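You operate a simulated robot arm through the tools that you are given. There is no shell and no other tool.

The job below is to be done with a simulated two-armed robot. You get a single attempt, and the scene is never put back.

TASK
Wipe up the spill on the side of the bed by the boxes with the green cloth and put it back.

It is judged by the outcome, as a careful person would: the job done as asked, and still so three seconds after it is handed in. It fails if anything else is knocked over, pushed out of place, dropped, spilled or broken. Flat cloth is picked up by pressing the open fingertips on it (5 to 10 N) and closing them slowly along it; thin cloth reads only 2 to 8 mm in the jaws.

THE ROBOT
Two 7-joint arms with two-finger parallel grippers on one trunk, on a base that moves. Base frame: it is fixed to the floor where the robot stands at the start and does not move with it; the origin is under the middle of the robot, x ahead of it, y to its left, z up; the surface under the hand at the start is at about z = 68. Units: cm, rad, N and s.
The left shoulder is at the start at [7.6, 10.1, 93.3], the right one opposite. With the tool pointing down near the work surface each hand reaches from about 28 to 56 cm from the robot's upright axis, wherever it stands, measured 20 degrees to its own side. Payload 2.4 kg a hand.
The tool frame of a hand sits at the grasp point between the pads (the TCP): z along the fingers, y along the line on which they close. The tips reach 2.4 cm beyond it. The gripper opens to 6.8 cm. The fingers are 1.7 cm wide and 1 cm thick; the gripper's body (4 by 7 cm) begins 4.1 cm behind the TCP.
Orientation is told as [roll, pitch, yaw] about the base's x, y, z axes, in that order, counted from this pose: with the fingers straight down and closing along the base's y, the tool's x points along the base's -x, its y along +y and its z along -z.

THE INTERFACE
- The arms move only by the tool play_rows. It takes "left_deltas", "right_deltas" or both (then of equal length, played together; a hand with none holds still); each is a list of rows, each a list of 7 numbers: the shift along the tool's x, y, z in cm, then the turn, a rotation vector about the tool's x, y, z in rad, then the gripper command, from -1 (fully open) to 1 (shut), values between in proportion. In form: [[x, y, z, rx, ry, rz, hand], ...]. A call has 1 to 20 rows; each row shifts and turns the commanded pose from where the row before left it, along the tool's axes as they then stand. A row lasts 0.2 s, in which the tool goes at most 5 cm and 0.15 rad; a call with a longer step from one row to the next is refused whole, and so is a gripper value outside its range. Where a pose cannot be reached the arm comes as near as it can. A force on the tool above 40 N (or 10 N above the force at the start of the call, whichever is more), or a blocked arm, ends the call early, and 0.2 s more pass. The fingers move at their own pace (about 7.2 cm/s each) and stop on an object; they squeeze with about 41 N. The grip force told is the motor's: it shows also when the fingers shut on nothing. Time passes only in rows, and 0.2 s behind the last, so rows that do not move let the fingers close. It gives the time, the measured TCP pose, the force on the tool (base axes), the opening and the grip force at its end, in the units of the frame above (readings bear some noise), with the torque about the TCP (base axes, N m) and any sound that the robot's microphone picked up.
- Cameras (640 x 400 px; columns grow to the right, rows downward): "scene" is now at [16.33, 3.26, 108.14]; the picture's right is [0.39, -0.92, 0.00], its down [-0.62, -0.27, -0.73] and it looks along [0.68, 0.29, -0.68] (base axes); focal length 256 px, centre (320, 200). "left" rides on the left gripper at [8.4, -1.1, -7.5] in its tool frame; the picture's right is [0.13, 0.99, 0.00], its down [-0.60, 0.08, -0.79] and it looks along [-0.79, 0.10, 0.61] (tool axes); focal length 251 px, centre (320, 200). "right" rides on the right gripper at [8.4, 1.1, -7.5] in its tool frame; the picture's right is [-0.13, 0.99, 0.00], its down [-0.60, -0.08, -0.79] and it looks along [-0.79, -0.10, 0.61] (tool axes); focal length 251 px, centre (320, 200). There is no depth. A picture from a camera that has moved, and an enlarged one, comes with that camera's place and axes in the base frame and with its lens.
- camera(camera): a new picture of that camera. No time passes.
- lift_body(by): moves the trunk up (or, below 0, down) by that many cm; the arms and the scene camera ride with it, the base frame stays. It gives what a move gives, with no picture.
- drive_base(legs): drives the robot by 1 to 6 legs, each [ahead, left, turn to the left] in cm, cm and rad, along the robot's own axes; the way and the turn of a leg run together, so that a leg with both is an arc; at most 150 cm and 3.142 rad a leg. The arms and the cameras ride along, it lands a little off, and it stops where it bumps. It gives what a move gives.
- head_to(pan, tilt): turns the head with the scene camera to pan (to the left, within 1.501 rad either way) and tilt (down, from -0.506 to 1.204), counted from straight ahead of the robot (the tilt from the chest, where the trunk bows). It gives what a move gives.
- close_up(camera, box): a new picture of the part [left, top, right, bottom] of that camera's present view, enlarged. No time passes.
- job_done(): hands the job in; it is judged then, once.

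Nothing tells you exact positions but the pictures and the camera data. Unless the task says otherwise, let go and move clear before handing in.

The tools are called by a JSON object that holds its "fn" and its "kwargs". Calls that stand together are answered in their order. play_rows: Moves the arms, as the interface text tells. Its arguments: {"type":"object","properties":{"left_deltas":{"type":"array"},"right_deltas":{"type":"array"}},"required":[]} The other tools are called the same way: lift_body (by) moves the trunk up or down; drive_base (legs) drives the base; head_to (pan, tilt) turns the head that bears the scene camera; camera (camera) takes a picture; close_up (camera, box) takes an enlarged picture of a part of a camera's view; job_done () hands the job in.

At the start:

```text
time_s: 0.0
left_position: [29.5, 28.19, 83.91]
left_orientation: [-0.001, 0.0, 0.001]
left_ft_force: [0.5, 0.3, 0.5]
left_torque: [0.0, 0.02, -0.03]
left_width: 6.81
left_finger_force: 0.1
right_position: [32.55, -1.78, 92.3]
right_orientation: [-0.002, 0.0, 0.001]
right_ft_force: [-0.2, -0.7, 0.1]
right_torque: [0.02, -0.01, 0.03]
right_width: 6.79
right_finger_force: 0.0
trunk travel left (down, up): [-15.0, 70.0]
robot x, y, heading: [-0.08, -0.26, 0.005]
head pan, tilt (commanded): [0.401, 0.745]
```

scene: 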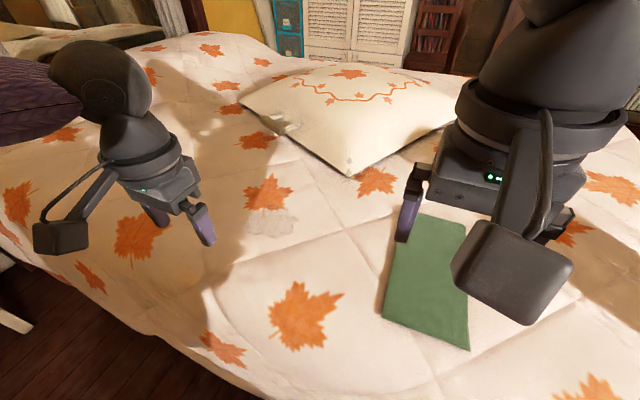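
right: 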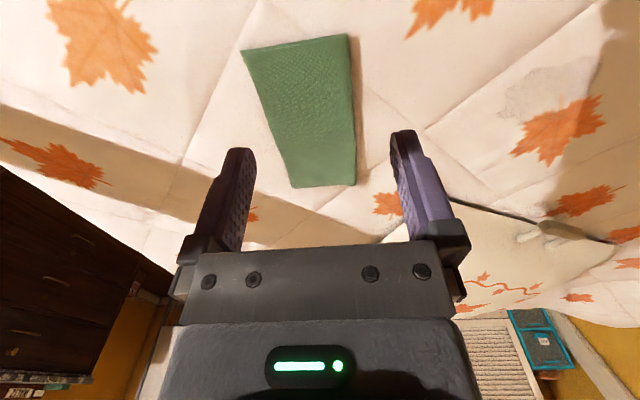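
left: 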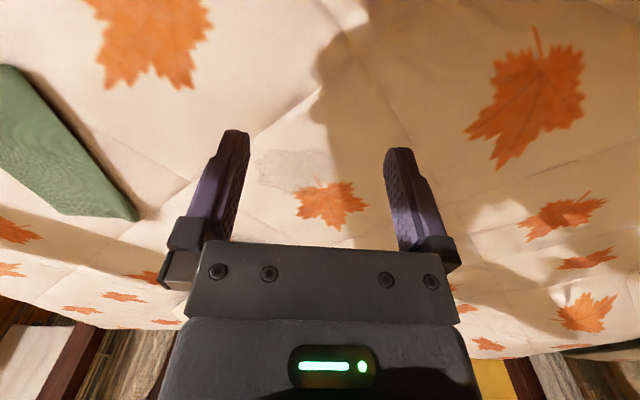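

I see a bed with a green cloth ahead of the right hand, a faint grey stain near pixel (270,222), and a pillow; I don't yet see where the boxes are. I'll look around with the head before moving anything.

{"fn": "close_up", "kwargs": {"camera": "scene", "box": [180, 140, 500, 360]}}

{"fn": "close_up", "kwargs": {"camera": "left", "box": [160, 80, 480, 280]}}

{"fn": "head_to", "kwargs": {"pan": -0.5, "tilt": 0.5}}

{"fn": "camera", "kwargs": {"camera": "scene"}}

{"fn": "head_to", "kwargs": {"pan": 0.4, "tilt": 0.2}}

{"fn": "camera", "kwargs": {"camera": "scene"}}

{"fn": "head_to", "kwargs": {"pan": 1.3, "tilt": 0.5}}

{"fn": "camera", "kwargs": {"camera": "scene"}}

{"fn": "head_to", "kwargs": {"pan": -1.3, "tilt": 0.5}}

{"fn": "camera", "kwargs": {"camera": "scene"}}

```text
1.82 times, centred on (340, 250) of scene
camera zoom: at [16.33, 3.26, 108.14], right [0.39, -0.92, 0.0], down [-0.62, -0.27, -0.73], along [0.68, 0.29, -0.68], focal length 465 px, centre (284, 109)
```

zoom: 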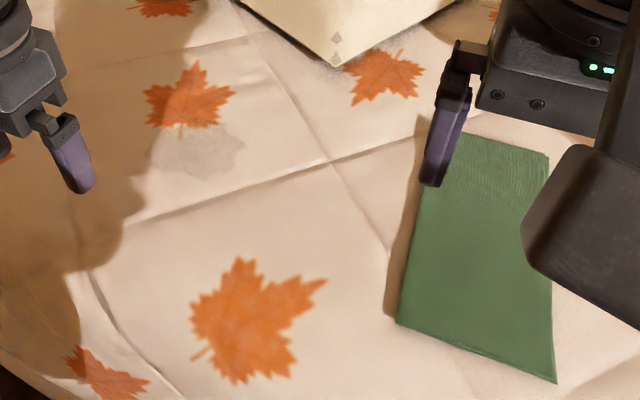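

```text
2.00 times, centred on (320, 180) of left
camera zoom: at [21.21, 27.12, 91.57], right [-0.13, 0.99, 0.0], down [0.6, 0.08, 0.79], along [0.79, 0.1, -0.61], focal length 503 px, centre (320, 240)
```

zoom: 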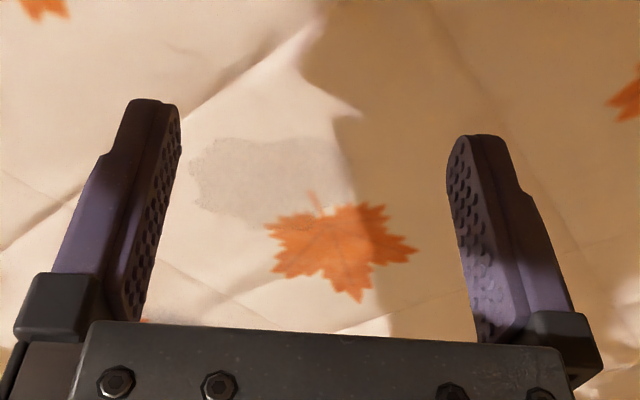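

```text
time_s: 1.2
left_position: [29.54, 28.02, 83.96]
left_orientation: [0.002, 0.0, -0.001]
left_ft_force: [0.3, -0.3, -0.8]
left_torque: [-0.01, 0.02, 0.03]
left_width: 6.79
left_finger_force: 0.1
right_position: [32.55, -1.71, 92.25]
right_orientation: [0.0, -0.001, -0.001]
right_ft_force: [0.8, -0.6, 0.7]
right_torque: [-0.01, -0.01, 0.04]
right_width: 6.79
right_finger_force: 0.1
trunk travel left (down, up): [-15.0, 70.0]
robot x, y, heading: [-0.05, 0.5, 0.004]
head pan, tilt (commanded): [-0.499, 0.499]
```

```text
taken
camera scene: at [16.67, -4.34, 110.29], right [-0.48, -0.88, 0.0], down [-0.42, 0.23, -0.88], along [0.77, -0.42, -0.48], focal length 256 px, centre (320, 200)
```

scene: 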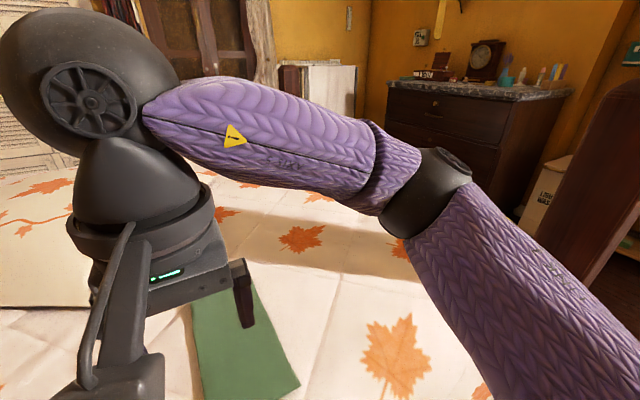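

```text
time_s: 2.4
left_position: [29.6, 28.15, 83.97]
left_orientation: [0.001, 0.001, 0.001]
left_ft_force: [-1.0, 1.1, -0.3]
left_torque: [-0.01, -0.01, -0.01]
left_width: 6.8
left_finger_force: 0.0
right_position: [32.5, -1.69, 92.2]
right_orientation: [0.001, 0.0, 0.0]
right_ft_force: [0.8, 0.1, 0.2]
right_torque: [0.05, -0.01, 0.0]
right_width: 6.81
right_finger_force: 0.0
trunk travel left (down, up): [-15.0, 70.0]
robot x, y, heading: [-0.09, 0.13, 0.003]
head pan, tilt (commanded): [0.4, 0.201]
```

```text
taken
camera scene: at [17.27, 3.63, 113.06], right [0.39, -0.92, 0.0], down [-0.18, -0.08, -0.98], along [0.9, 0.38, -0.2], focal length 256 px, centre (320, 200)
```

scene: 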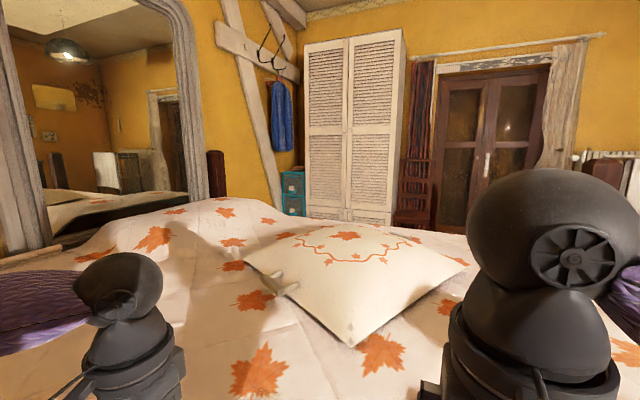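

```text
time_s: 3.6
left_position: [29.57, 28.15, 84.02]
left_orientation: [-0.001, 0.001, 0.0]
left_ft_force: [0.2, -0.7, -0.8]
left_torque: [0.01, 0.02, 0.03]
left_width: 6.78
left_finger_force: 0.1
right_position: [32.44, -1.75, 92.24]
right_orientation: [0.0, 0.0, 0.0]
right_ft_force: [-0.8, -0.1, -0.8]
right_torque: [-0.02, 0.01, -0.02]
right_width: 6.82
right_finger_force: 0.0
trunk travel left (down, up): [-15.0, 70.0]
robot x, y, heading: [-0.07, 0.08, 0.006]
head pan, tilt (commanded): [1.3, 0.499]
```

```text
taken
camera scene: at [11.12, 8.78, 110.3], right [0.96, -0.27, 0.0], down [-0.13, -0.46, -0.88], along [0.24, 0.85, -0.48], focal length 256 px, centre (320, 200)
```

scene: 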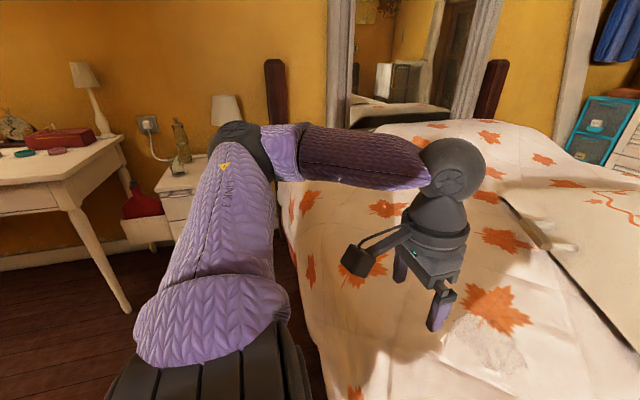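

```text
time_s: 5.9
left_position: [29.47, 28.21, 84.01]
left_orientation: [-0.001, 0.0, 0.0]
left_ft_force: [-0.7, 0.0, 0.3]
left_torque: [0.03, 0.0, 0.02]
left_width: 6.83
left_finger_force: 0.1
right_position: [32.57, -1.72, 92.16]
right_orientation: [0.001, 0.0, 0.001]
right_ft_force: [-0.3, -0.5, -0.1]
right_torque: [0.01, -0.01, 0.02]
right_width: 6.82
right_finger_force: 0.1
trunk travel left (down, up): [-15.0, 70.0]
robot x, y, heading: [0.03, 0.16, 0.002]
head pan, tilt (commanded): [-1.3, 0.499]
```

```text
taken
camera scene: at [11.12, -8.76, 110.3], right [-0.96, -0.27, 0.0], down [-0.13, 0.46, -0.88], along [0.23, -0.85, -0.48], focal length 256 px, centre (320, 200)
```

scene: 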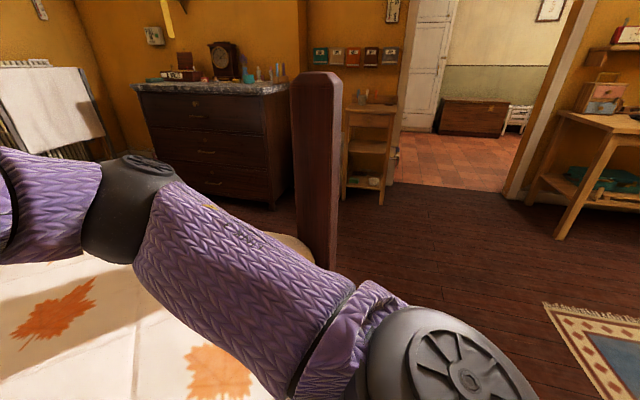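

The teal boxes stand past the far side of the bed by the wardrobe, while the stain I saw is on the near side. There may be a second spill over there, so I'll raise the trunk and look at the far side.

{"fn": "lift_body", "kwargs": {"by": 40}}

{"fn": "head_to", "kwargs": {"pan": 0.3, "tilt": 0.6}}

{"fn": "camera", "kwargs": {"camera": "scene"}}

{"fn": "head_to", "kwargs": {"pan": -0.4, "tilt": 0.6}}

{"fn": "camera", "kwargs": {"camera": "scene"}}

{"fn": "head_to", "kwargs": {"pan": 0.8, "tilt": 0.6}}

{"fn": "camera", "kwargs": {"camera": "scene"}}

{"fn": "close_up", "kwargs": {"camera": "scene", "box": [320, 60, 640, 260]}}

```text
time_s: 9.8
left_position: [29.62, 28.18, 123.89]
left_orientation: [0.001, 0.0, 0.001]
left_ft_force: [0.1, 0.2, -0.9]
left_torque: [0.02, 0.02, 0.0]
left_width: 6.81
left_finger_force: 0.0
right_position: [32.53, -1.79, 132.14]
right_orientation: [0.0, -0.001, 0.0]
right_ft_force: [0.5, -0.4, 0.5]
right_torque: [0.03, -0.01, 0.01]
right_width: 6.8
right_finger_force: 0.0
trunk travel left (down, up): [-55.0, 30.0]
robot x, y, heading: [-0.18, 0.14, 0.003]
head pan, tilt (commanded): [-1.3, 0.499]
```

```text
time_s: 11.4
left_position: [29.58, 28.1, 124.01]
left_orientation: [0.0, 0.0, -0.001]
left_ft_force: [-0.2, 0.4, 0.1]
left_torque: [0.04, -0.02, 0.01]
left_width: 6.81
left_finger_force: 0.0
right_position: [32.65, -1.74, 132.17]
right_orientation: [0.0, -0.001, 0.001]
right_ft_force: [0.3, -0.4, 0.6]
right_torque: [0.02, -0.02, -0.04]
right_width: 6.78
right_finger_force: 0.1
trunk travel left (down, up): [-55.0, 30.0]
robot x, y, heading: [-0.16, -0.13, -0.003]
head pan, tilt (commanded): [0.3, 0.6]
```

```text
taken
camera scene: at [10.13, 2.62, 149.83], right [0.3, -0.96, 0.0], down [-0.54, -0.17, -0.82], along [0.79, 0.24, -0.57], focal length 256 px, centre (320, 200)
```

scene: 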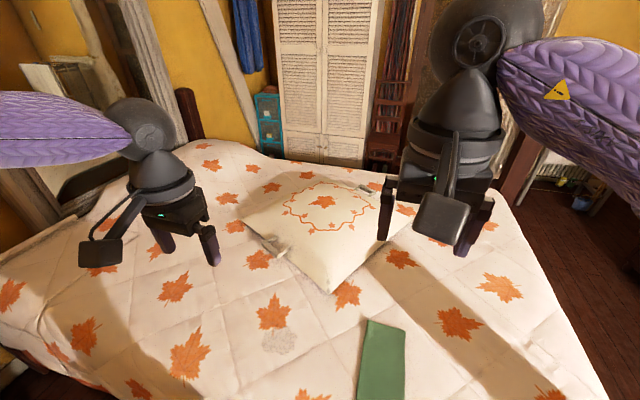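

```text
time_s: 12.5
left_position: [29.63, 28.19, 123.95]
left_orientation: [0.0, -0.001, -0.001]
left_ft_force: [0.3, -0.5, -0.2]
left_torque: [0.01, -0.01, 0.04]
left_width: 6.8
left_finger_force: 0.1
right_position: [32.46, -1.58, 132.24]
right_orientation: [-0.001, 0.001, -0.001]
right_ft_force: [0.3, -0.4, -0.1]
right_torque: [-0.01, -0.01, 0.0]
right_width: 6.81
right_finger_force: 0.1
trunk travel left (down, up): [-55.0, 30.0]
robot x, y, heading: [0.17, -0.08, 0.0]
head pan, tilt (commanded): [-0.4, 0.6]
```

```text
taken
camera scene: at [9.83, -3.42, 149.83], right [-0.39, -0.92, 0.0], down [-0.52, 0.22, -0.82], along [0.76, -0.32, -0.57], focal length 256 px, centre (320, 200)
```

scene: 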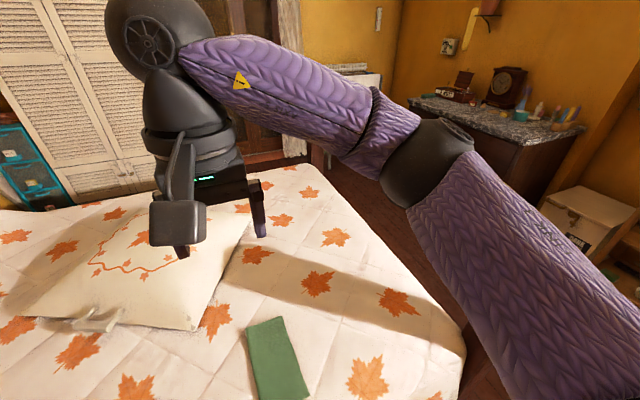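

```text
time_s: 13.9
left_position: [29.67, 28.1, 123.97]
left_orientation: [-0.001, 0.001, -0.001]
left_ft_force: [0.0, 0.3, -0.4]
left_torque: [-0.01, 0.02, 0.01]
left_width: 6.8
left_finger_force: 0.0
right_position: [32.54, -1.62, 132.17]
right_orientation: [0.0, 0.0, 0.0]
right_ft_force: [0.0, 0.2, -0.7]
right_torque: [-0.01, 0.01, 0.01]
right_width: 6.76
right_finger_force: 0.0
trunk travel left (down, up): [-55.0, 30.0]
robot x, y, heading: [-0.41, 0.03, 0.003]
head pan, tilt (commanded): [0.799, 0.6]
```

```text
taken
camera scene: at [7.85, 6.35, 149.83], right [0.72, -0.7, 0.0], down [-0.39, -0.4, -0.82], along [0.58, 0.59, -0.57], focal length 256 px, centre (320, 200)
```

scene: 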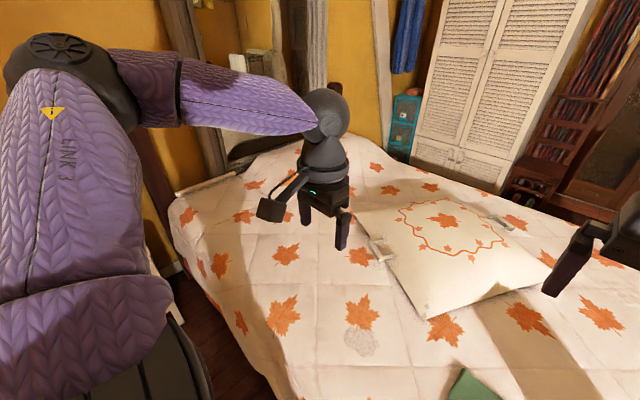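

```text
2.00 times, centred on (480, 160) of scene
camera zoom: at [7.85, 6.35, 149.83], right [0.72, -0.7, 0.0], down [-0.39, -0.4, -0.82], along [0.58, 0.59, -0.57], focal length 511 px, centre (0, 280)
```

zoom: 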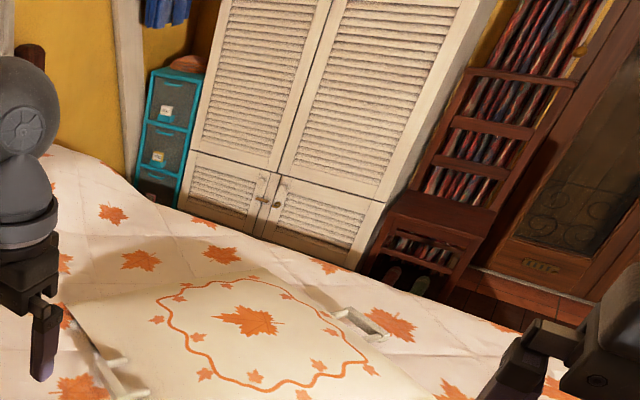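

Nothing obvious yet on the far side, but the right hand hides part of the bed. I'll use the wrist cameras, and raise the trunk more for a top view.

{"fn": "camera", "kwargs": {"camera": "right"}}

{"fn": "camera", "kwargs": {"camera": "left"}}

{"fn": "lift_body", "kwargs": {"by": 29}}

{"fn": "head_to", "kwargs": {"pan": 0.1, "tilt": 0.75}}

{"fn": "camera", "kwargs": {"camera": "scene"}}

{"fn": "camera", "kwargs": {"camera": "right"}}

{"fn": "head_to", "kwargs": {"pan": -0.5, "tilt": 0.85}}

{"fn": "camera", "kwargs": {"camera": "scene"}}

{"fn": "head_to", "kwargs": {"pan": 0.7, "tilt": 0.8}}

{"fn": "camera", "kwargs": {"camera": "scene"}}

```text
taken
camera right: at [24.07, -0.62, 139.66], right [0.13, 0.99, 0.0], down [0.6, -0.08, 0.79], along [0.79, -0.1, -0.61], focal length 251 px, centre (320, 200)
```

right: 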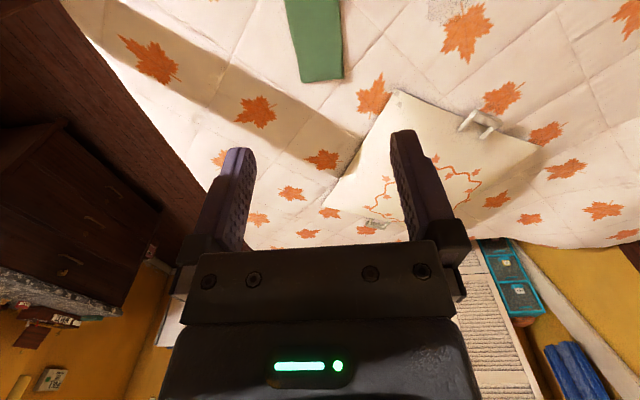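

```text
taken
camera left: at [21.22, 27.13, 131.57], right [-0.13, 0.99, 0.0], down [0.6, 0.08, 0.79], along [0.79, 0.1, -0.61], focal length 251 px, centre (320, 200)
```

left: 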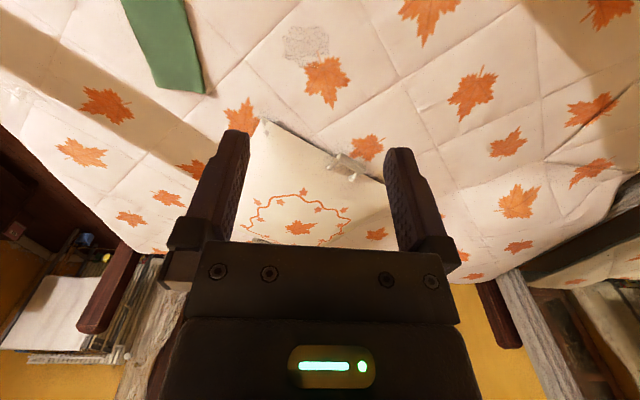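

```text
time_s: 16.8
left_position: [29.51, 28.2, 153.03]
left_orientation: [0.0, -0.002, 0.0]
left_ft_force: [-0.4, -0.6, 0.9]
left_torque: [0.03, 0.01, 0.01]
left_width: 6.8
left_finger_force: 0.1
right_position: [32.62, -1.63, 161.21]
right_orientation: [0.0, 0.0, 0.001]
right_ft_force: [-0.8, -0.1, 0.3]
right_torque: [0.01, 0.01, -0.03]
right_width: 6.8
right_finger_force: 0.0
trunk travel left (down, up): [-84.0, 1.0]
robot x, y, heading: [0.35, 0.19, -0.005]
head pan, tilt (commanded): [0.799, 0.6]
```

```text
time_s: 17.9
left_position: [29.53, 28.22, 152.87]
left_orientation: [0.002, -0.001, 0.001]
left_ft_force: [0.1, -1.6, -0.8]
left_torque: [-0.01, 0.0, 0.01]
left_width: 6.81
left_finger_force: 0.0
right_position: [32.64, -1.68, 161.21]
right_orientation: [0.003, -0.001, 0.001]
right_ft_force: [0.1, 0.9, 0.6]
right_torque: [0.0, 0.01, -0.01]
right_width: 6.78
right_finger_force: 0.0
trunk travel left (down, up): [-84.0, 1.0]
robot x, y, heading: [0.02, 0.13, -0.001]
head pan, tilt (commanded): [0.099, 0.75]
```

```text
taken
camera scene: at [9.29, 0.85, 177.57], right [0.1, -0.99, 0.0], down [-0.68, -0.07, -0.73], along [0.73, 0.07, -0.68], focal length 256 px, centre (320, 200)
```

scene: 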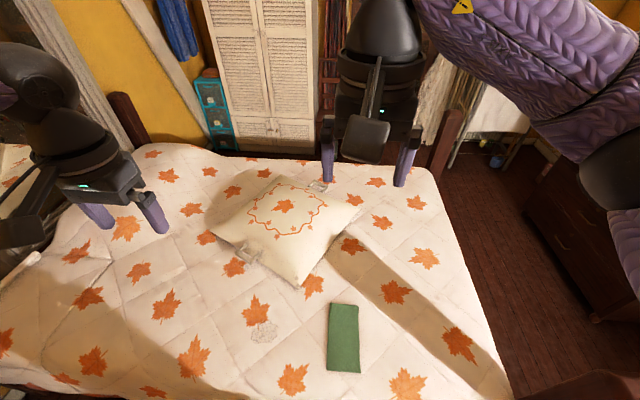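

```text
taken
camera right: at [24.08, -0.62, 168.66], right [0.13, 0.99, 0.0], down [0.6, -0.08, 0.79], along [0.79, -0.1, -0.61], focal length 251 px, centre (320, 200)
```

right: 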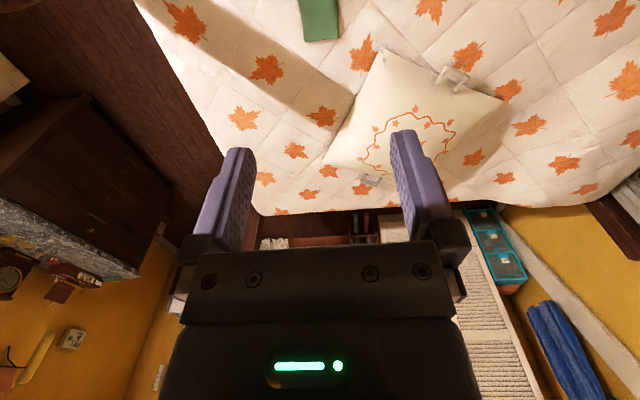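

```text
time_s: 18.9
left_position: [29.63, 28.15, 153.12]
left_orientation: [-0.001, -0.001, 0.0]
left_ft_force: [-0.3, 1.1, 0.7]
left_torque: [-0.01, 0.02, -0.03]
left_width: 6.8
left_finger_force: 0.0
right_position: [32.58, -1.59, 161.24]
right_orientation: [0.0, 0.0, 0.001]
right_ft_force: [0.2, 0.3, -1.1]
right_torque: [0.02, -0.01, 0.0]
right_width: 6.79
right_finger_force: 0.1
trunk travel left (down, up): [-84.0, 1.0]
robot x, y, heading: [0.22, -0.05, 0.0]
head pan, tilt (commanded): [-0.499, 0.85]
```

```text
taken
camera scene: at [7.92, -3.72, 176.76], right [-0.48, -0.88, 0.0], down [-0.66, 0.36, -0.66], along [0.58, -0.32, -0.75], focal length 256 px, centre (320, 200)
```

scene: 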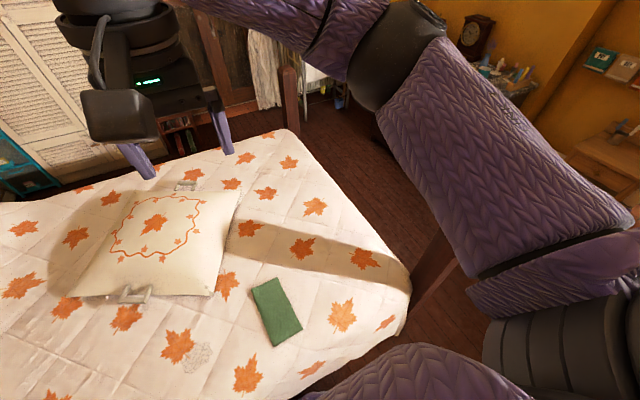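

```text
time_s: 20.3
left_position: [29.55, 28.13, 152.9]
left_orientation: [0.0, 0.0, 0.0]
left_ft_force: [-0.2, -0.5, 0.0]
left_torque: [0.01, -0.01, 0.03]
left_width: 6.8
left_finger_force: 0.0
right_position: [32.53, -1.76, 161.17]
right_orientation: [0.0, -0.001, 0.001]
right_ft_force: [0.1, -1.2, 0.1]
right_torque: [-0.01, -0.01, 0.02]
right_width: 6.81
right_finger_force: 0.0
trunk travel left (down, up): [-84.0, 1.0]
robot x, y, heading: [-0.27, 0.04, -0.001]
head pan, tilt (commanded): [0.7, 0.799]
```

```text
taken
camera scene: at [7.22, 5.21, 177.16], right [0.64, -0.77, 0.0], down [-0.55, -0.46, -0.7], along [0.53, 0.45, -0.72], focal length 256 px, centre (320, 200)
```

scene: 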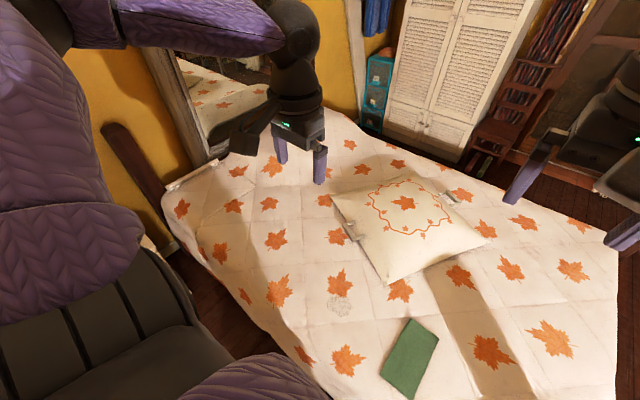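

The whole bed is in view now. I'll zoom in over its regions to look for a second spill and to identify the things at the pillow's edges.

{"fn": "close_up", "kwargs": {"camera": "scene", "box": [320, 130, 480, 230]}}

{"fn": "close_up", "kwargs": {"camera": "scene", "box": [160, 110, 360, 235]}}

{"fn": "close_up", "kwargs": {"camera": "scene", "box": [420, 180, 640, 318]}}

{"fn": "close_up", "kwargs": {"camera": "scene", "box": [180, 220, 420, 370]}}

{"fn": "close_up", "kwargs": {"camera": "scene", "box": [360, 260, 620, 400]}}

{"fn": "close_up", "kwargs": {"camera": "right", "box": [200, 20, 520, 220]}}

```text
4.00 times, centred on (400, 180) of scene
camera zoom: at [7.22, 5.21, 177.16], right [0.64, -0.77, 0.0], down [-0.55, -0.46, -0.7], along [0.53, 0.45, -0.72], focal length 1022 px, centre (0, 280)
```

zoom: 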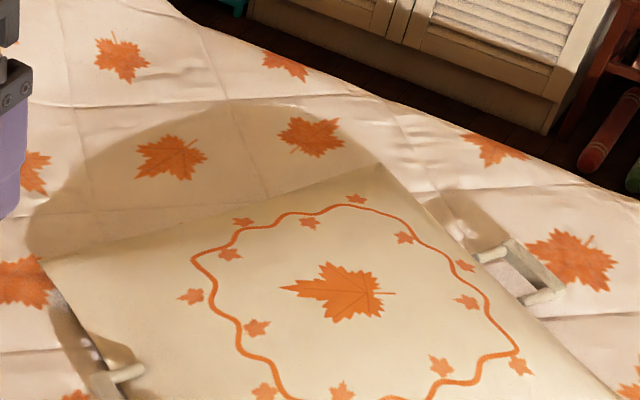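

```text
3.20 times, centred on (260, 172) of scene
camera zoom: at [7.22, 5.21, 177.16], right [0.64, -0.77, 0.0], down [-0.55, -0.46, -0.7], along [0.53, 0.45, -0.72], focal length 818 px, centre (512, 288)
```

zoom: 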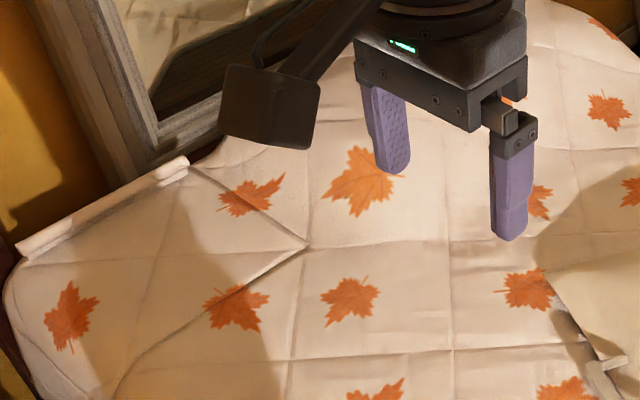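

```text
2.90 times, centred on (530, 249) of scene
camera zoom: at [7.22, 5.21, 177.16], right [0.64, -0.77, 0.0], down [-0.55, -0.46, -0.7], along [0.53, 0.45, -0.72], focal length 741 px, centre (-289, 58)
```

zoom: 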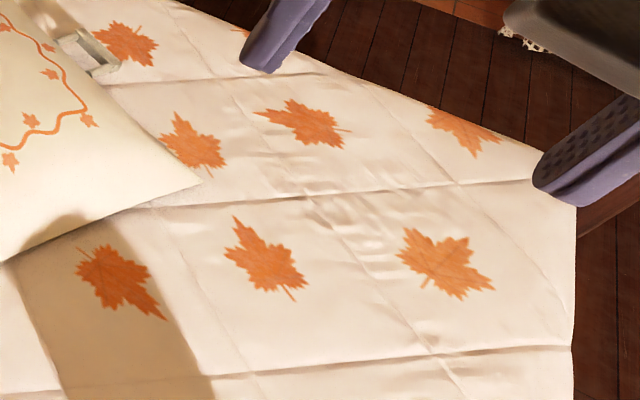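

```text
2.67 times, centred on (300, 295) of scene
camera zoom: at [7.22, 5.21, 177.16], right [0.64, -0.77, 0.0], down [-0.55, -0.46, -0.7], along [0.53, 0.45, -0.72], focal length 682 px, centre (373, -53)
```

zoom: 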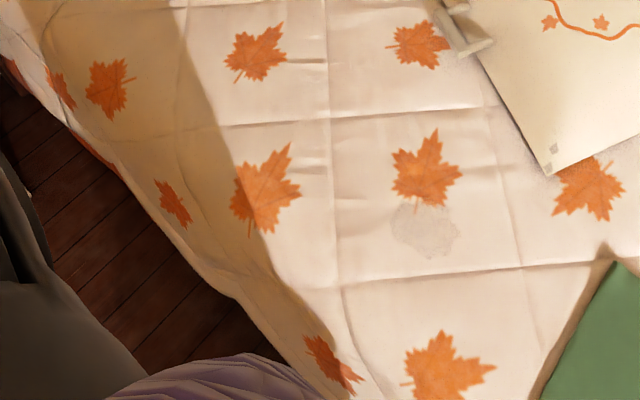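

```text
2.46 times, centred on (490, 330) of scene
camera zoom: at [7.22, 5.21, 177.16], right [0.64, -0.77, 0.0], down [-0.55, -0.46, -0.7], along [0.53, 0.45, -0.72], focal length 629 px, centre (-98, -120)
```

zoom: 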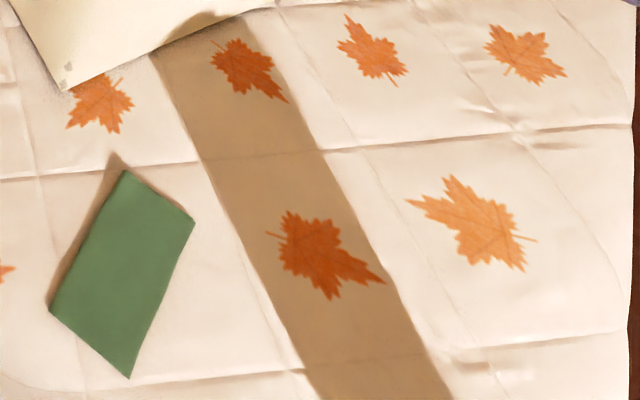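

```text
2.00 times, centred on (360, 120) of right
camera zoom: at [24.08, -0.62, 168.66], right [0.13, 0.99, 0.0], down [0.6, -0.08, 0.79], along [0.79, -0.1, -0.61], focal length 503 px, centre (240, 360)
```

zoom: 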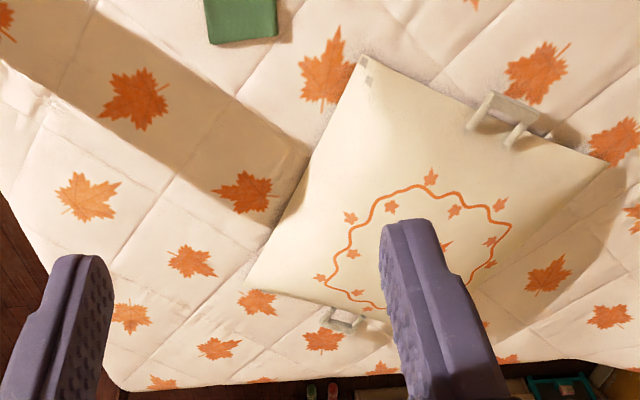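

So far the only spill I can find is the grey patch on the near-left part of the bed. I'll check the near edge and the wrist views before committing.

{"fn": "head_to", "kwargs": {"pan": 0.0, "tilt": 1.15}}

{"fn": "camera", "kwargs": {"camera": "scene"}}

{"fn": "head_to", "kwargs": {"pan": 1.0, "tilt": 0.9}}

{"fn": "camera", "kwargs": {"camera": "scene"}}

{"fn": "camera", "kwargs": {"camera": "left"}}

{"fn": "head_to", "kwargs": {"pan": -1.0, "tilt": 0.9}}

{"fn": "camera", "kwargs": {"camera": "scene"}}

{"fn": "head_to", "kwargs": {"pan": 1.5, "tilt": 0.7}}

{"fn": "camera", "kwargs": {"camera": "scene"}}

{"fn": "head_to", "kwargs": {"pan": -1.5, "tilt": 0.7}}

{"fn": "camera", "kwargs": {"camera": "scene"}}

```text
time_s: 21.4
left_position: [29.63, 28.13, 152.98]
left_orientation: [0.001, -0.001, 0.0]
left_ft_force: [0.3, 0.1, 0.2]
left_torque: [0.02, 0.0, 0.01]
left_width: 6.79
left_finger_force: 0.0
right_position: [32.63, -1.73, 161.23]
right_orientation: [0.001, -0.001, -0.001]
right_ft_force: [-0.4, -0.1, 0.7]
right_torque: [-0.03, 0.02, -0.01]
right_width: 6.82
right_finger_force: 0.1
trunk travel left (down, up): [-84.0, 1.0]
robot x, y, heading: [-0.1, 0.21, 0.0]
head pan, tilt (commanded): [0.0, 1.15]
```

```text
taken
camera scene: at [7.01, 0.02, 174.68], right [0.0, -1.0, 0.0], down [-0.91, 0.0, -0.41], along [0.41, 0.0, -0.91], focal length 256 px, centre (320, 200)
```

scene: 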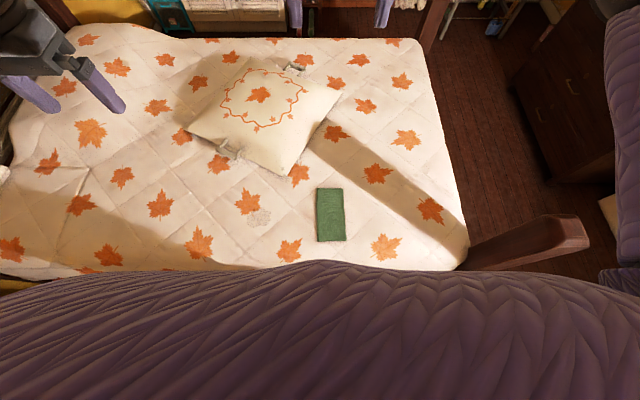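

```text
time_s: 22.6
left_position: [29.67, 28.13, 153.01]
left_orientation: [0.0, 0.0, 0.001]
left_ft_force: [-0.1, -0.3, 0.7]
left_torque: [0.02, 0.03, 0.01]
left_width: 6.8
left_finger_force: 0.0
right_position: [32.66, -1.67, 161.24]
right_orientation: [0.0, 0.0, 0.0]
right_ft_force: [0.4, 0.4, -0.2]
right_torque: [0.03, 0.01, 0.02]
right_width: 6.81
right_finger_force: 0.1
trunk travel left (down, up): [-84.0, 1.0]
robot x, y, heading: [-0.14, -0.05, 0.006]
head pan, tilt (commanded): [1.0, 0.901]
```

```text
taken
camera scene: at [5.13, 6.36, 176.37], right [0.84, -0.54, 0.0], down [-0.42, -0.66, -0.62], along [0.34, 0.52, -0.78], focal length 256 px, centre (320, 200)
```

scene: 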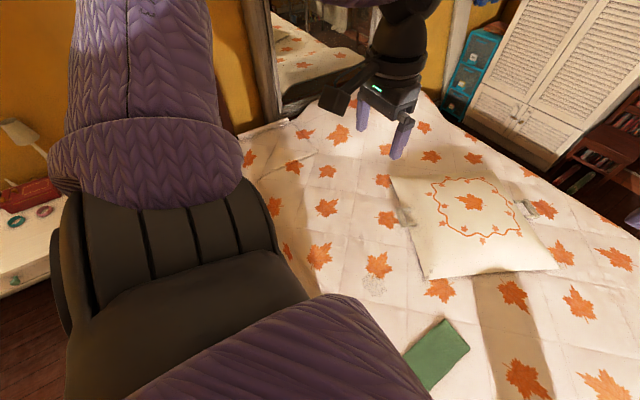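

```text
taken
camera left: at [21.22, 27.13, 160.57], right [-0.13, 0.99, 0.0], down [0.6, 0.08, 0.79], along [0.79, 0.1, -0.61], focal length 251 px, centre (320, 200)
```

left: 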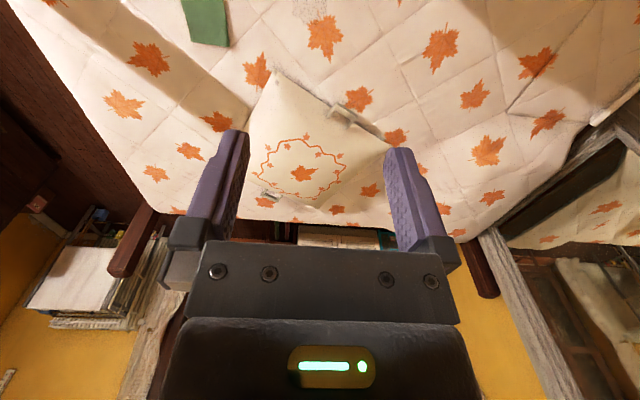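

```text
time_s: 24.6
left_position: [29.51, 28.09, 152.95]
left_orientation: [0.001, -0.001, -0.001]
left_ft_force: [-0.3, -0.3, -0.1]
left_torque: [-0.01, -0.03, -0.02]
left_width: 6.81
left_finger_force: 0.0
right_position: [32.55, -1.76, 161.16]
right_orientation: [-0.001, 0.001, 0.0]
right_ft_force: [-0.1, -0.1, 0.2]
right_torque: [-0.01, -0.03, 0.0]
right_width: 6.8
right_finger_force: 0.0
trunk travel left (down, up): [-84.0, 1.0]
robot x, y, heading: [-0.26, 0.15, 0.002]
head pan, tilt (commanded): [-1.0, 0.901]
```

```text
taken
camera scene: at [5.13, -6.33, 176.38], right [-0.84, -0.54, 0.0], down [-0.42, 0.66, -0.62], along [0.34, -0.52, -0.78], focal length 256 px, centre (320, 200)
```

scene: 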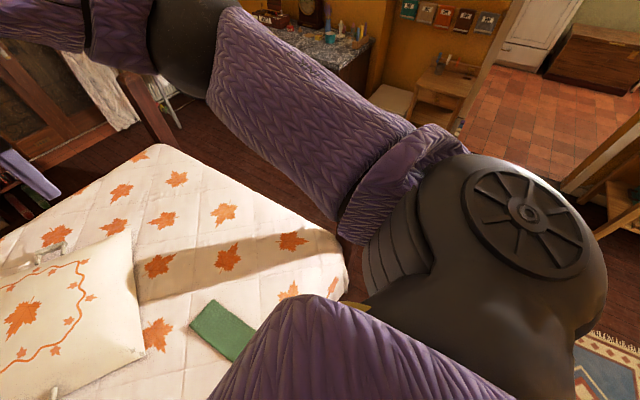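

```text
time_s: 26.8
left_position: [29.47, 28.06, 152.93]
left_orientation: [-0.001, -0.002, 0.002]
left_ft_force: [-1.1, 0.3, -0.2]
left_torque: [0.01, 0.04, 0.02]
left_width: 6.82
left_finger_force: 0.1
right_position: [32.65, -1.7, 161.18]
right_orientation: [0.0, 0.0, 0.001]
right_ft_force: [-0.4, 0.2, -0.2]
right_torque: [0.02, -0.01, 0.0]
right_width: 6.81
right_finger_force: 0.0
trunk travel left (down, up): [-84.0, 1.0]
robot x, y, heading: [0.36, -0.22, 0.001]
head pan, tilt (commanded): [1.499, 0.7]
```

```text
taken
camera scene: at [1.66, 8.49, 177.99], right [1.0, -0.07, 0.0], down [-0.05, -0.64, -0.76], along [0.05, 0.76, -0.64], focal length 256 px, centre (320, 200)
```

scene: 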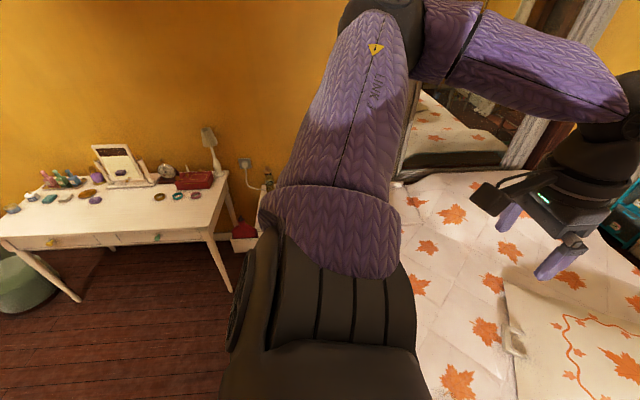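

```text
time_s: 29.4
left_position: [29.59, 28.17, 152.97]
left_orientation: [0.0, 0.001, 0.001]
left_ft_force: [-0.6, 0.3, -0.1]
left_torque: [-0.01, 0.02, -0.04]
left_width: 6.81
left_finger_force: 0.1
right_position: [32.56, -1.62, 161.11]
right_orientation: [0.001, -0.001, 0.001]
right_ft_force: [-0.4, 0.4, -0.2]
right_torque: [0.0, -0.01, 0.0]
right_width: 6.81
right_finger_force: 0.0
trunk travel left (down, up): [-84.0, 1.0]
robot x, y, heading: [0.32, -0.45, -0.004]
head pan, tilt (commanded): [-1.499, 0.7]
```

```text
taken
camera scene: at [1.66, -8.46, 177.99], right [-1.0, -0.07, 0.0], down [-0.05, 0.64, -0.77], along [0.05, -0.76, -0.64], focal length 256 px, centre (320, 200)
```

scene: 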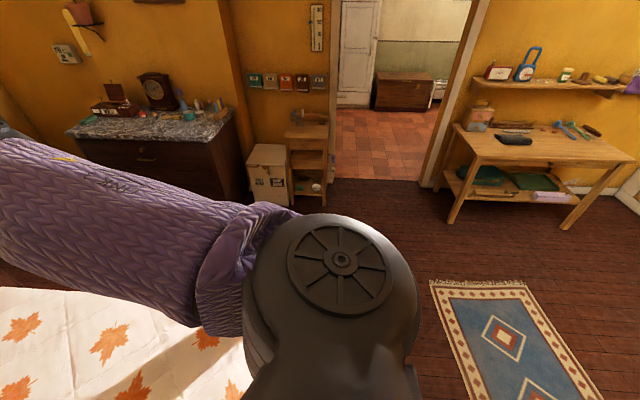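

I'll zoom in on the far side of the bed near the teal boxes to be sure there is no second, fainter spill.

{"fn": "close_up", "kwargs": {"camera": "left", "box": [340, 60, 600, 240]}}

{"fn": "close_up", "kwargs": {"camera": "left", "box": [220, 120, 400, 240]}}

{"fn": "head_to", "kwargs": {"pan": 0.25, "tilt": 0.7}}

{"fn": "close_up", "kwargs": {"camera": "scene", "box": [160, 120, 320, 220]}}

{"fn": "close_up", "kwargs": {"camera": "scene", "box": [300, 150, 460, 250]}}

{"fn": "close_up", "kwargs": {"camera": "scene", "box": [240, 240, 440, 400]}}

```text
2.22 times, centred on (470, 150) of left
camera zoom: at [21.22, 27.13, 160.57], right [-0.13, 0.99, 0.0], down [0.6, 0.08, 0.79], along [0.79, 0.1, -0.61], focal length 559 px, centre (-13, 311)
```

zoom: 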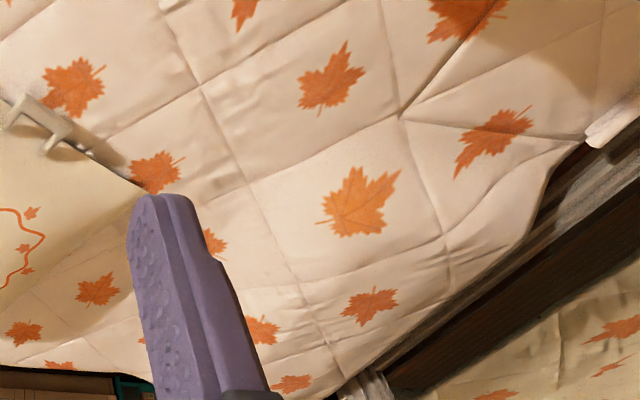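

```text
3.33 times, centred on (310, 180) of left
camera zoom: at [21.22, 27.13, 160.57], right [-0.13, 0.99, 0.0], down [0.6, 0.08, 0.79], along [0.79, 0.1, -0.61], focal length 838 px, centre (353, 267)
```

zoom: 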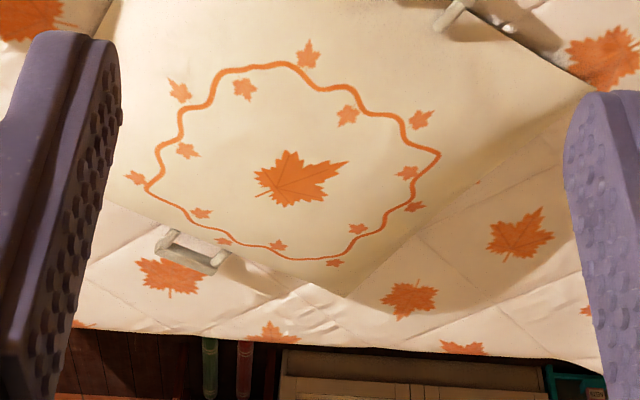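

```text
time_s: 31.2
left_position: [29.66, 28.18, 153.03]
left_orientation: [0.0, 0.001, 0.0]
left_ft_force: [-0.3, 0.1, 0.2]
left_torque: [-0.03, -0.01, 0.01]
left_width: 6.77
left_finger_force: 0.1
right_position: [32.55, -1.73, 161.12]
right_orientation: [-0.001, -0.001, 0.001]
right_ft_force: [0.2, 0.1, -0.4]
right_torque: [-0.05, -0.01, -0.02]
right_width: 6.81
right_finger_force: 0.1
trunk travel left (down, up): [-84.0, 1.0]
robot x, y, heading: [0.08, -0.01, -0.0]
head pan, tilt (commanded): [0.25, 0.7]
```

```text
4.00 times, centred on (240, 170) of scene
camera zoom: at [9.28, 2.11, 177.99], right [0.25, -0.97, 0.0], down [-0.62, -0.16, -0.76], along [0.74, 0.19, -0.64], focal length 1022 px, centre (640, 320)
```

zoom: 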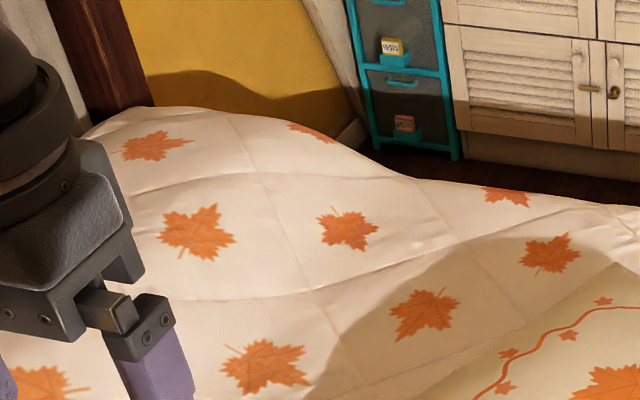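

```text
4.00 times, centred on (380, 200) of scene
camera zoom: at [9.28, 2.11, 177.99], right [0.25, -0.97, 0.0], down [-0.62, -0.16, -0.76], along [0.74, 0.19, -0.64], focal length 1022 px, centre (80, 200)
```

zoom: 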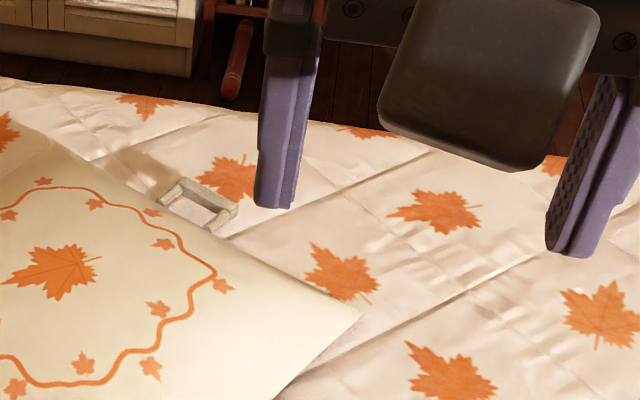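

```text
2.50 times, centred on (340, 320) of scene
camera zoom: at [9.28, 2.11, 177.99], right [0.25, -0.97, 0.0], down [-0.62, -0.16, -0.76], along [0.74, 0.19, -0.64], focal length 639 px, centre (270, -100)
```

zoom: 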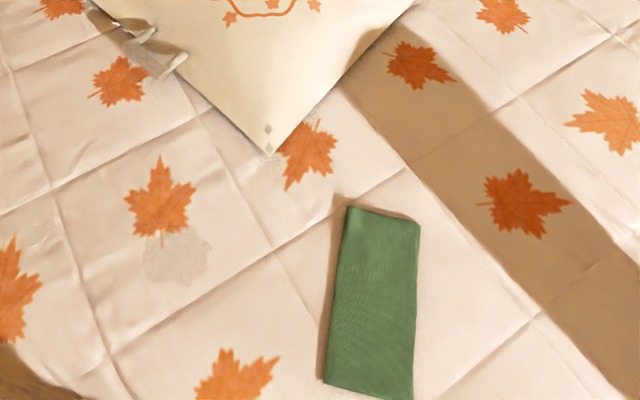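

There is only one spill: a grey patch about 8 by 11 cm centred near (46, 27). It sits on the half of the bed nearest the teal boxes. The green cloth lies at about x 36–61, y −11 to 1.5. I'll move the right hand clear to the right and then lower the trunk again.

{"fn": "play_rows", "kwargs": {"right_deltas": [[0, -3, 0, 0, 0, 0, -1], [0, -4, 0, 0, 0, 0, -1], [0, -4, 0, 0, 0, 0, -1], [0, -4, 0, 0, 0, 0, -1], [0, -4, 0, 0, 0, 0, -1], [0, -4, 0, 0, 0, 0, -1], [0, -3, 0, 0, 0, 0, -1], [0, -2, 0, 0, 0, 0, -1], [0, 0, 0, 0, 0, 0, -1]]}}

{"fn": "lift_body", "kwargs": {"by": -62}}

{"fn": "head_to", "kwargs": {"pan": 0.15, "tilt": 0.85}}

{"fn": "camera", "kwargs": {"camera": "scene"}}

{"fn": "camera", "kwargs": {"camera": "left"}}

{"fn": "camera", "kwargs": {"camera": "right"}}

```text
time_s: 33.2
left_position: [29.62, 28.19, 152.89]
left_orientation: [0.0, 0.0, 0.0]
left_ft_force: [-0.2, 0.7, 1.0]
left_torque: [-0.02, 0.02, -0.01]
left_width: 6.77
left_finger_force: 0.1
right_position: [32.57, -29.66, 161.04]
right_orientation: [0.0, -0.001, 0.0]
right_ft_force: [-0.8, -0.6, -0.7]
right_torque: [0.01, -0.02, 0.02]
right_width: 6.78
right_finger_force: 0.1
trunk travel left (down, up): [-84.0, 1.0]
robot x, y, heading: [0.07, -0.23, 0.002]
head pan, tilt (commanded): [0.25, 0.7]
```

```text
refused: -62 is not a number from -40 to 40
```

```text
time_s: 33.9
left_position: [29.55, 28.05, 153.03]
left_orientation: [0.001, -0.001, 0.001]
left_ft_force: [0.0, 0.5, -0.3]
left_torque: [-0.02, -0.01, -0.01]
left_width: 6.82
left_finger_force: 0.0
right_position: [32.37, -29.77, 161.11]
right_orientation: [-0.001, 0.001, 0.0]
right_ft_force: [0.2, -0.1, -0.1]
right_torque: [0.03, -0.02, 0.04]
right_width: 6.81
right_finger_force: 0.0
trunk travel left (down, up): [-84.0, 1.0]
robot x, y, heading: [-0.17, -0.39, -0.005]
head pan, tilt (commanded): [0.15, 0.85]
```

```text
taken
camera scene: at [8.77, 1.17, 176.77], right [0.15, -0.99, 0.0], down [-0.74, -0.11, -0.66], along [0.65, 0.1, -0.75], focal length 256 px, centre (320, 200)
```

scene: 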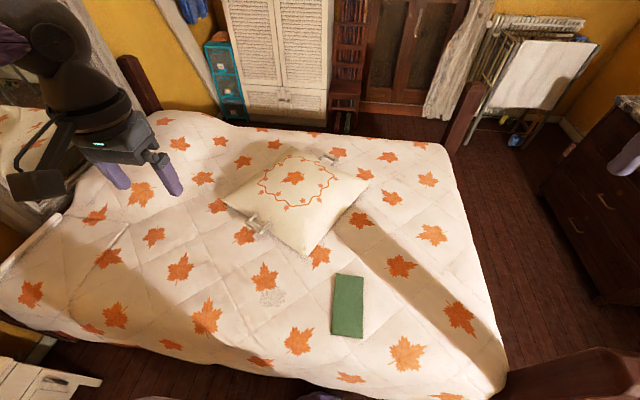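

```text
taken
camera left: at [21.22, 27.11, 160.57], right [-0.13, 0.99, 0.0], down [0.6, 0.08, 0.79], along [0.79, 0.1, -0.61], focal length 251 px, centre (320, 200)
```

left: 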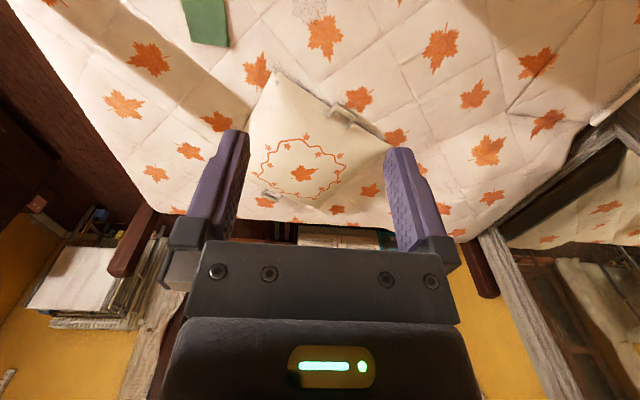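

```text
taken
camera right: at [24.01, -28.64, 168.62], right [0.13, 0.99, 0.0], down [0.6, -0.08, 0.79], along [0.79, -0.1, -0.61], focal length 251 px, centre (320, 200)
```

right: 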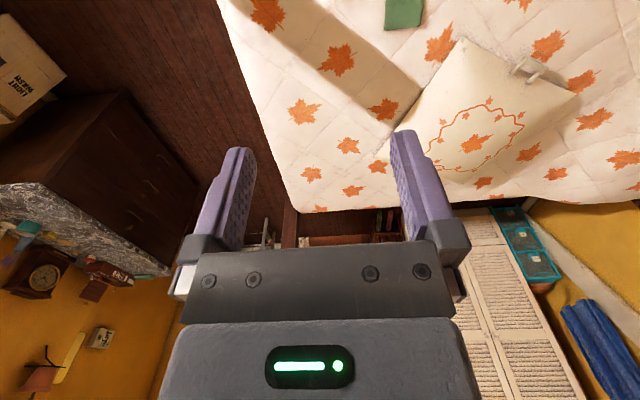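

With the bed fully in view there is still just the one spill. I'll take a close-up to record the cloth's exact original outline, then lower the trunk in two steps.

{"fn": "close_up", "kwargs": {"camera": "scene", "box": [230, 240, 390, 340]}}

{"fn": "lift_body", "kwargs": {"by": -40}}

{"fn": "lift_body", "kwargs": {"by": -20}}

{"fn": "camera", "kwargs": {"camera": "scene"}}

{"fn": "camera", "kwargs": {"camera": "right"}}

```text
4.00 times, centred on (310, 290) of scene
camera zoom: at [8.77, 1.17, 176.77], right [0.15, -0.99, 0.0], down [-0.74, -0.11, -0.66], along [0.65, 0.1, -0.75], focal length 1022 px, centre (360, -160)
```

zoom: 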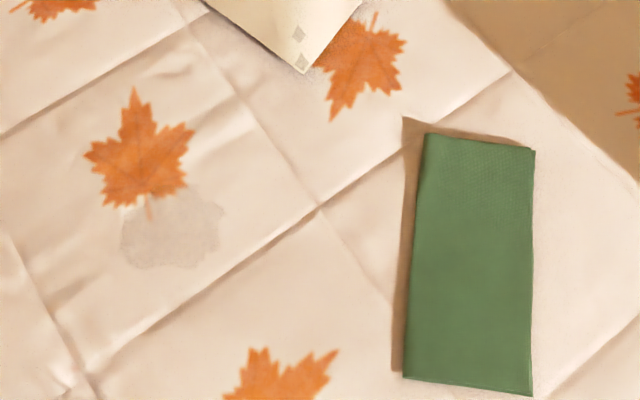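

```text
time_s: 37.7
left_position: [29.54, 28.15, 113.0]
left_orientation: [-0.001, 0.0, 0.0]
left_ft_force: [-1.1, 0.7, 0.4]
left_torque: [-0.01, 0.02, 0.01]
left_width: 6.79
left_finger_force: 0.1
right_position: [32.54, -29.82, 121.16]
right_orientation: [0.001, 0.0, 0.0]
right_ft_force: [-0.3, -0.1, 0.8]
right_torque: [-0.01, 0.03, 0.06]
right_width: 6.81
right_finger_force: 0.0
trunk travel left (down, up): [-44.0, 41.0]
robot x, y, heading: [0.24, 0.09, -0.003]
head pan, tilt (commanded): [0.15, 0.85]
```

```text
time_s: 39.9
left_position: [29.62, 28.06, 93.03]
left_orientation: [0.0, 0.001, 0.0]
left_ft_force: [0.0, -0.5, 1.0]
left_torque: [-0.01, -0.03, 0.02]
left_width: 6.82
left_finger_force: 0.1
right_position: [32.53, -29.71, 101.22]
right_orientation: [0.001, 0.0, 0.0]
right_ft_force: [-0.3, 0.2, 0.2]
right_torque: [-0.04, 0.0, 0.02]
right_width: 6.82
right_finger_force: 0.0
trunk travel left (down, up): [-24.0, 61.0]
robot x, y, heading: [0.02, -0.07, 0.003]
head pan, tilt (commanded): [0.15, 0.85]
```

```text
taken
camera scene: at [13.94, 1.17, 116.5], right [0.15, -0.99, 0.0], down [-0.74, -0.11, -0.66], along [0.65, 0.1, -0.75], focal length 256 px, centre (320, 200)
```

scene: 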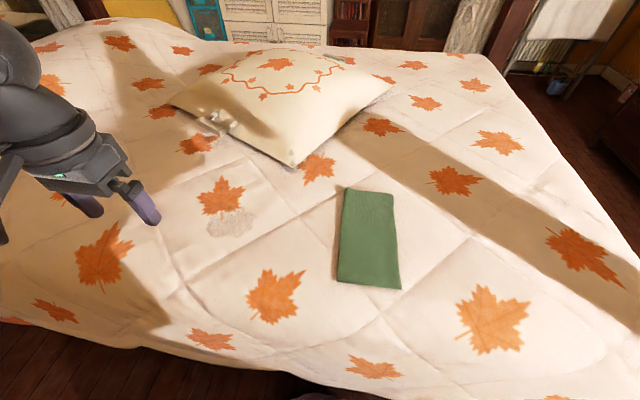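

```text
taken
camera right: at [24.04, -28.63, 108.65], right [0.13, 0.99, 0.0], down [0.6, -0.08, 0.79], along [0.79, -0.1, -0.61], focal length 251 px, centre (320, 200)
```

right: 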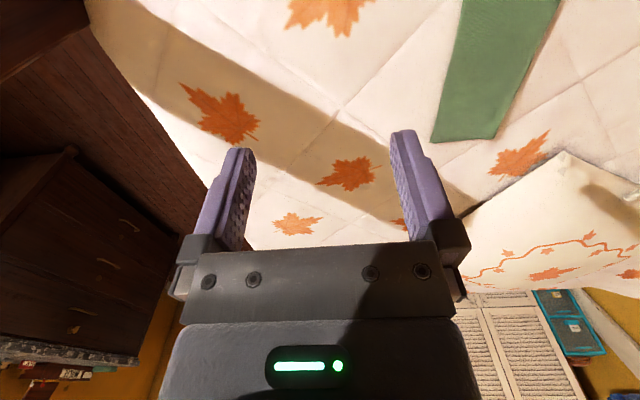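

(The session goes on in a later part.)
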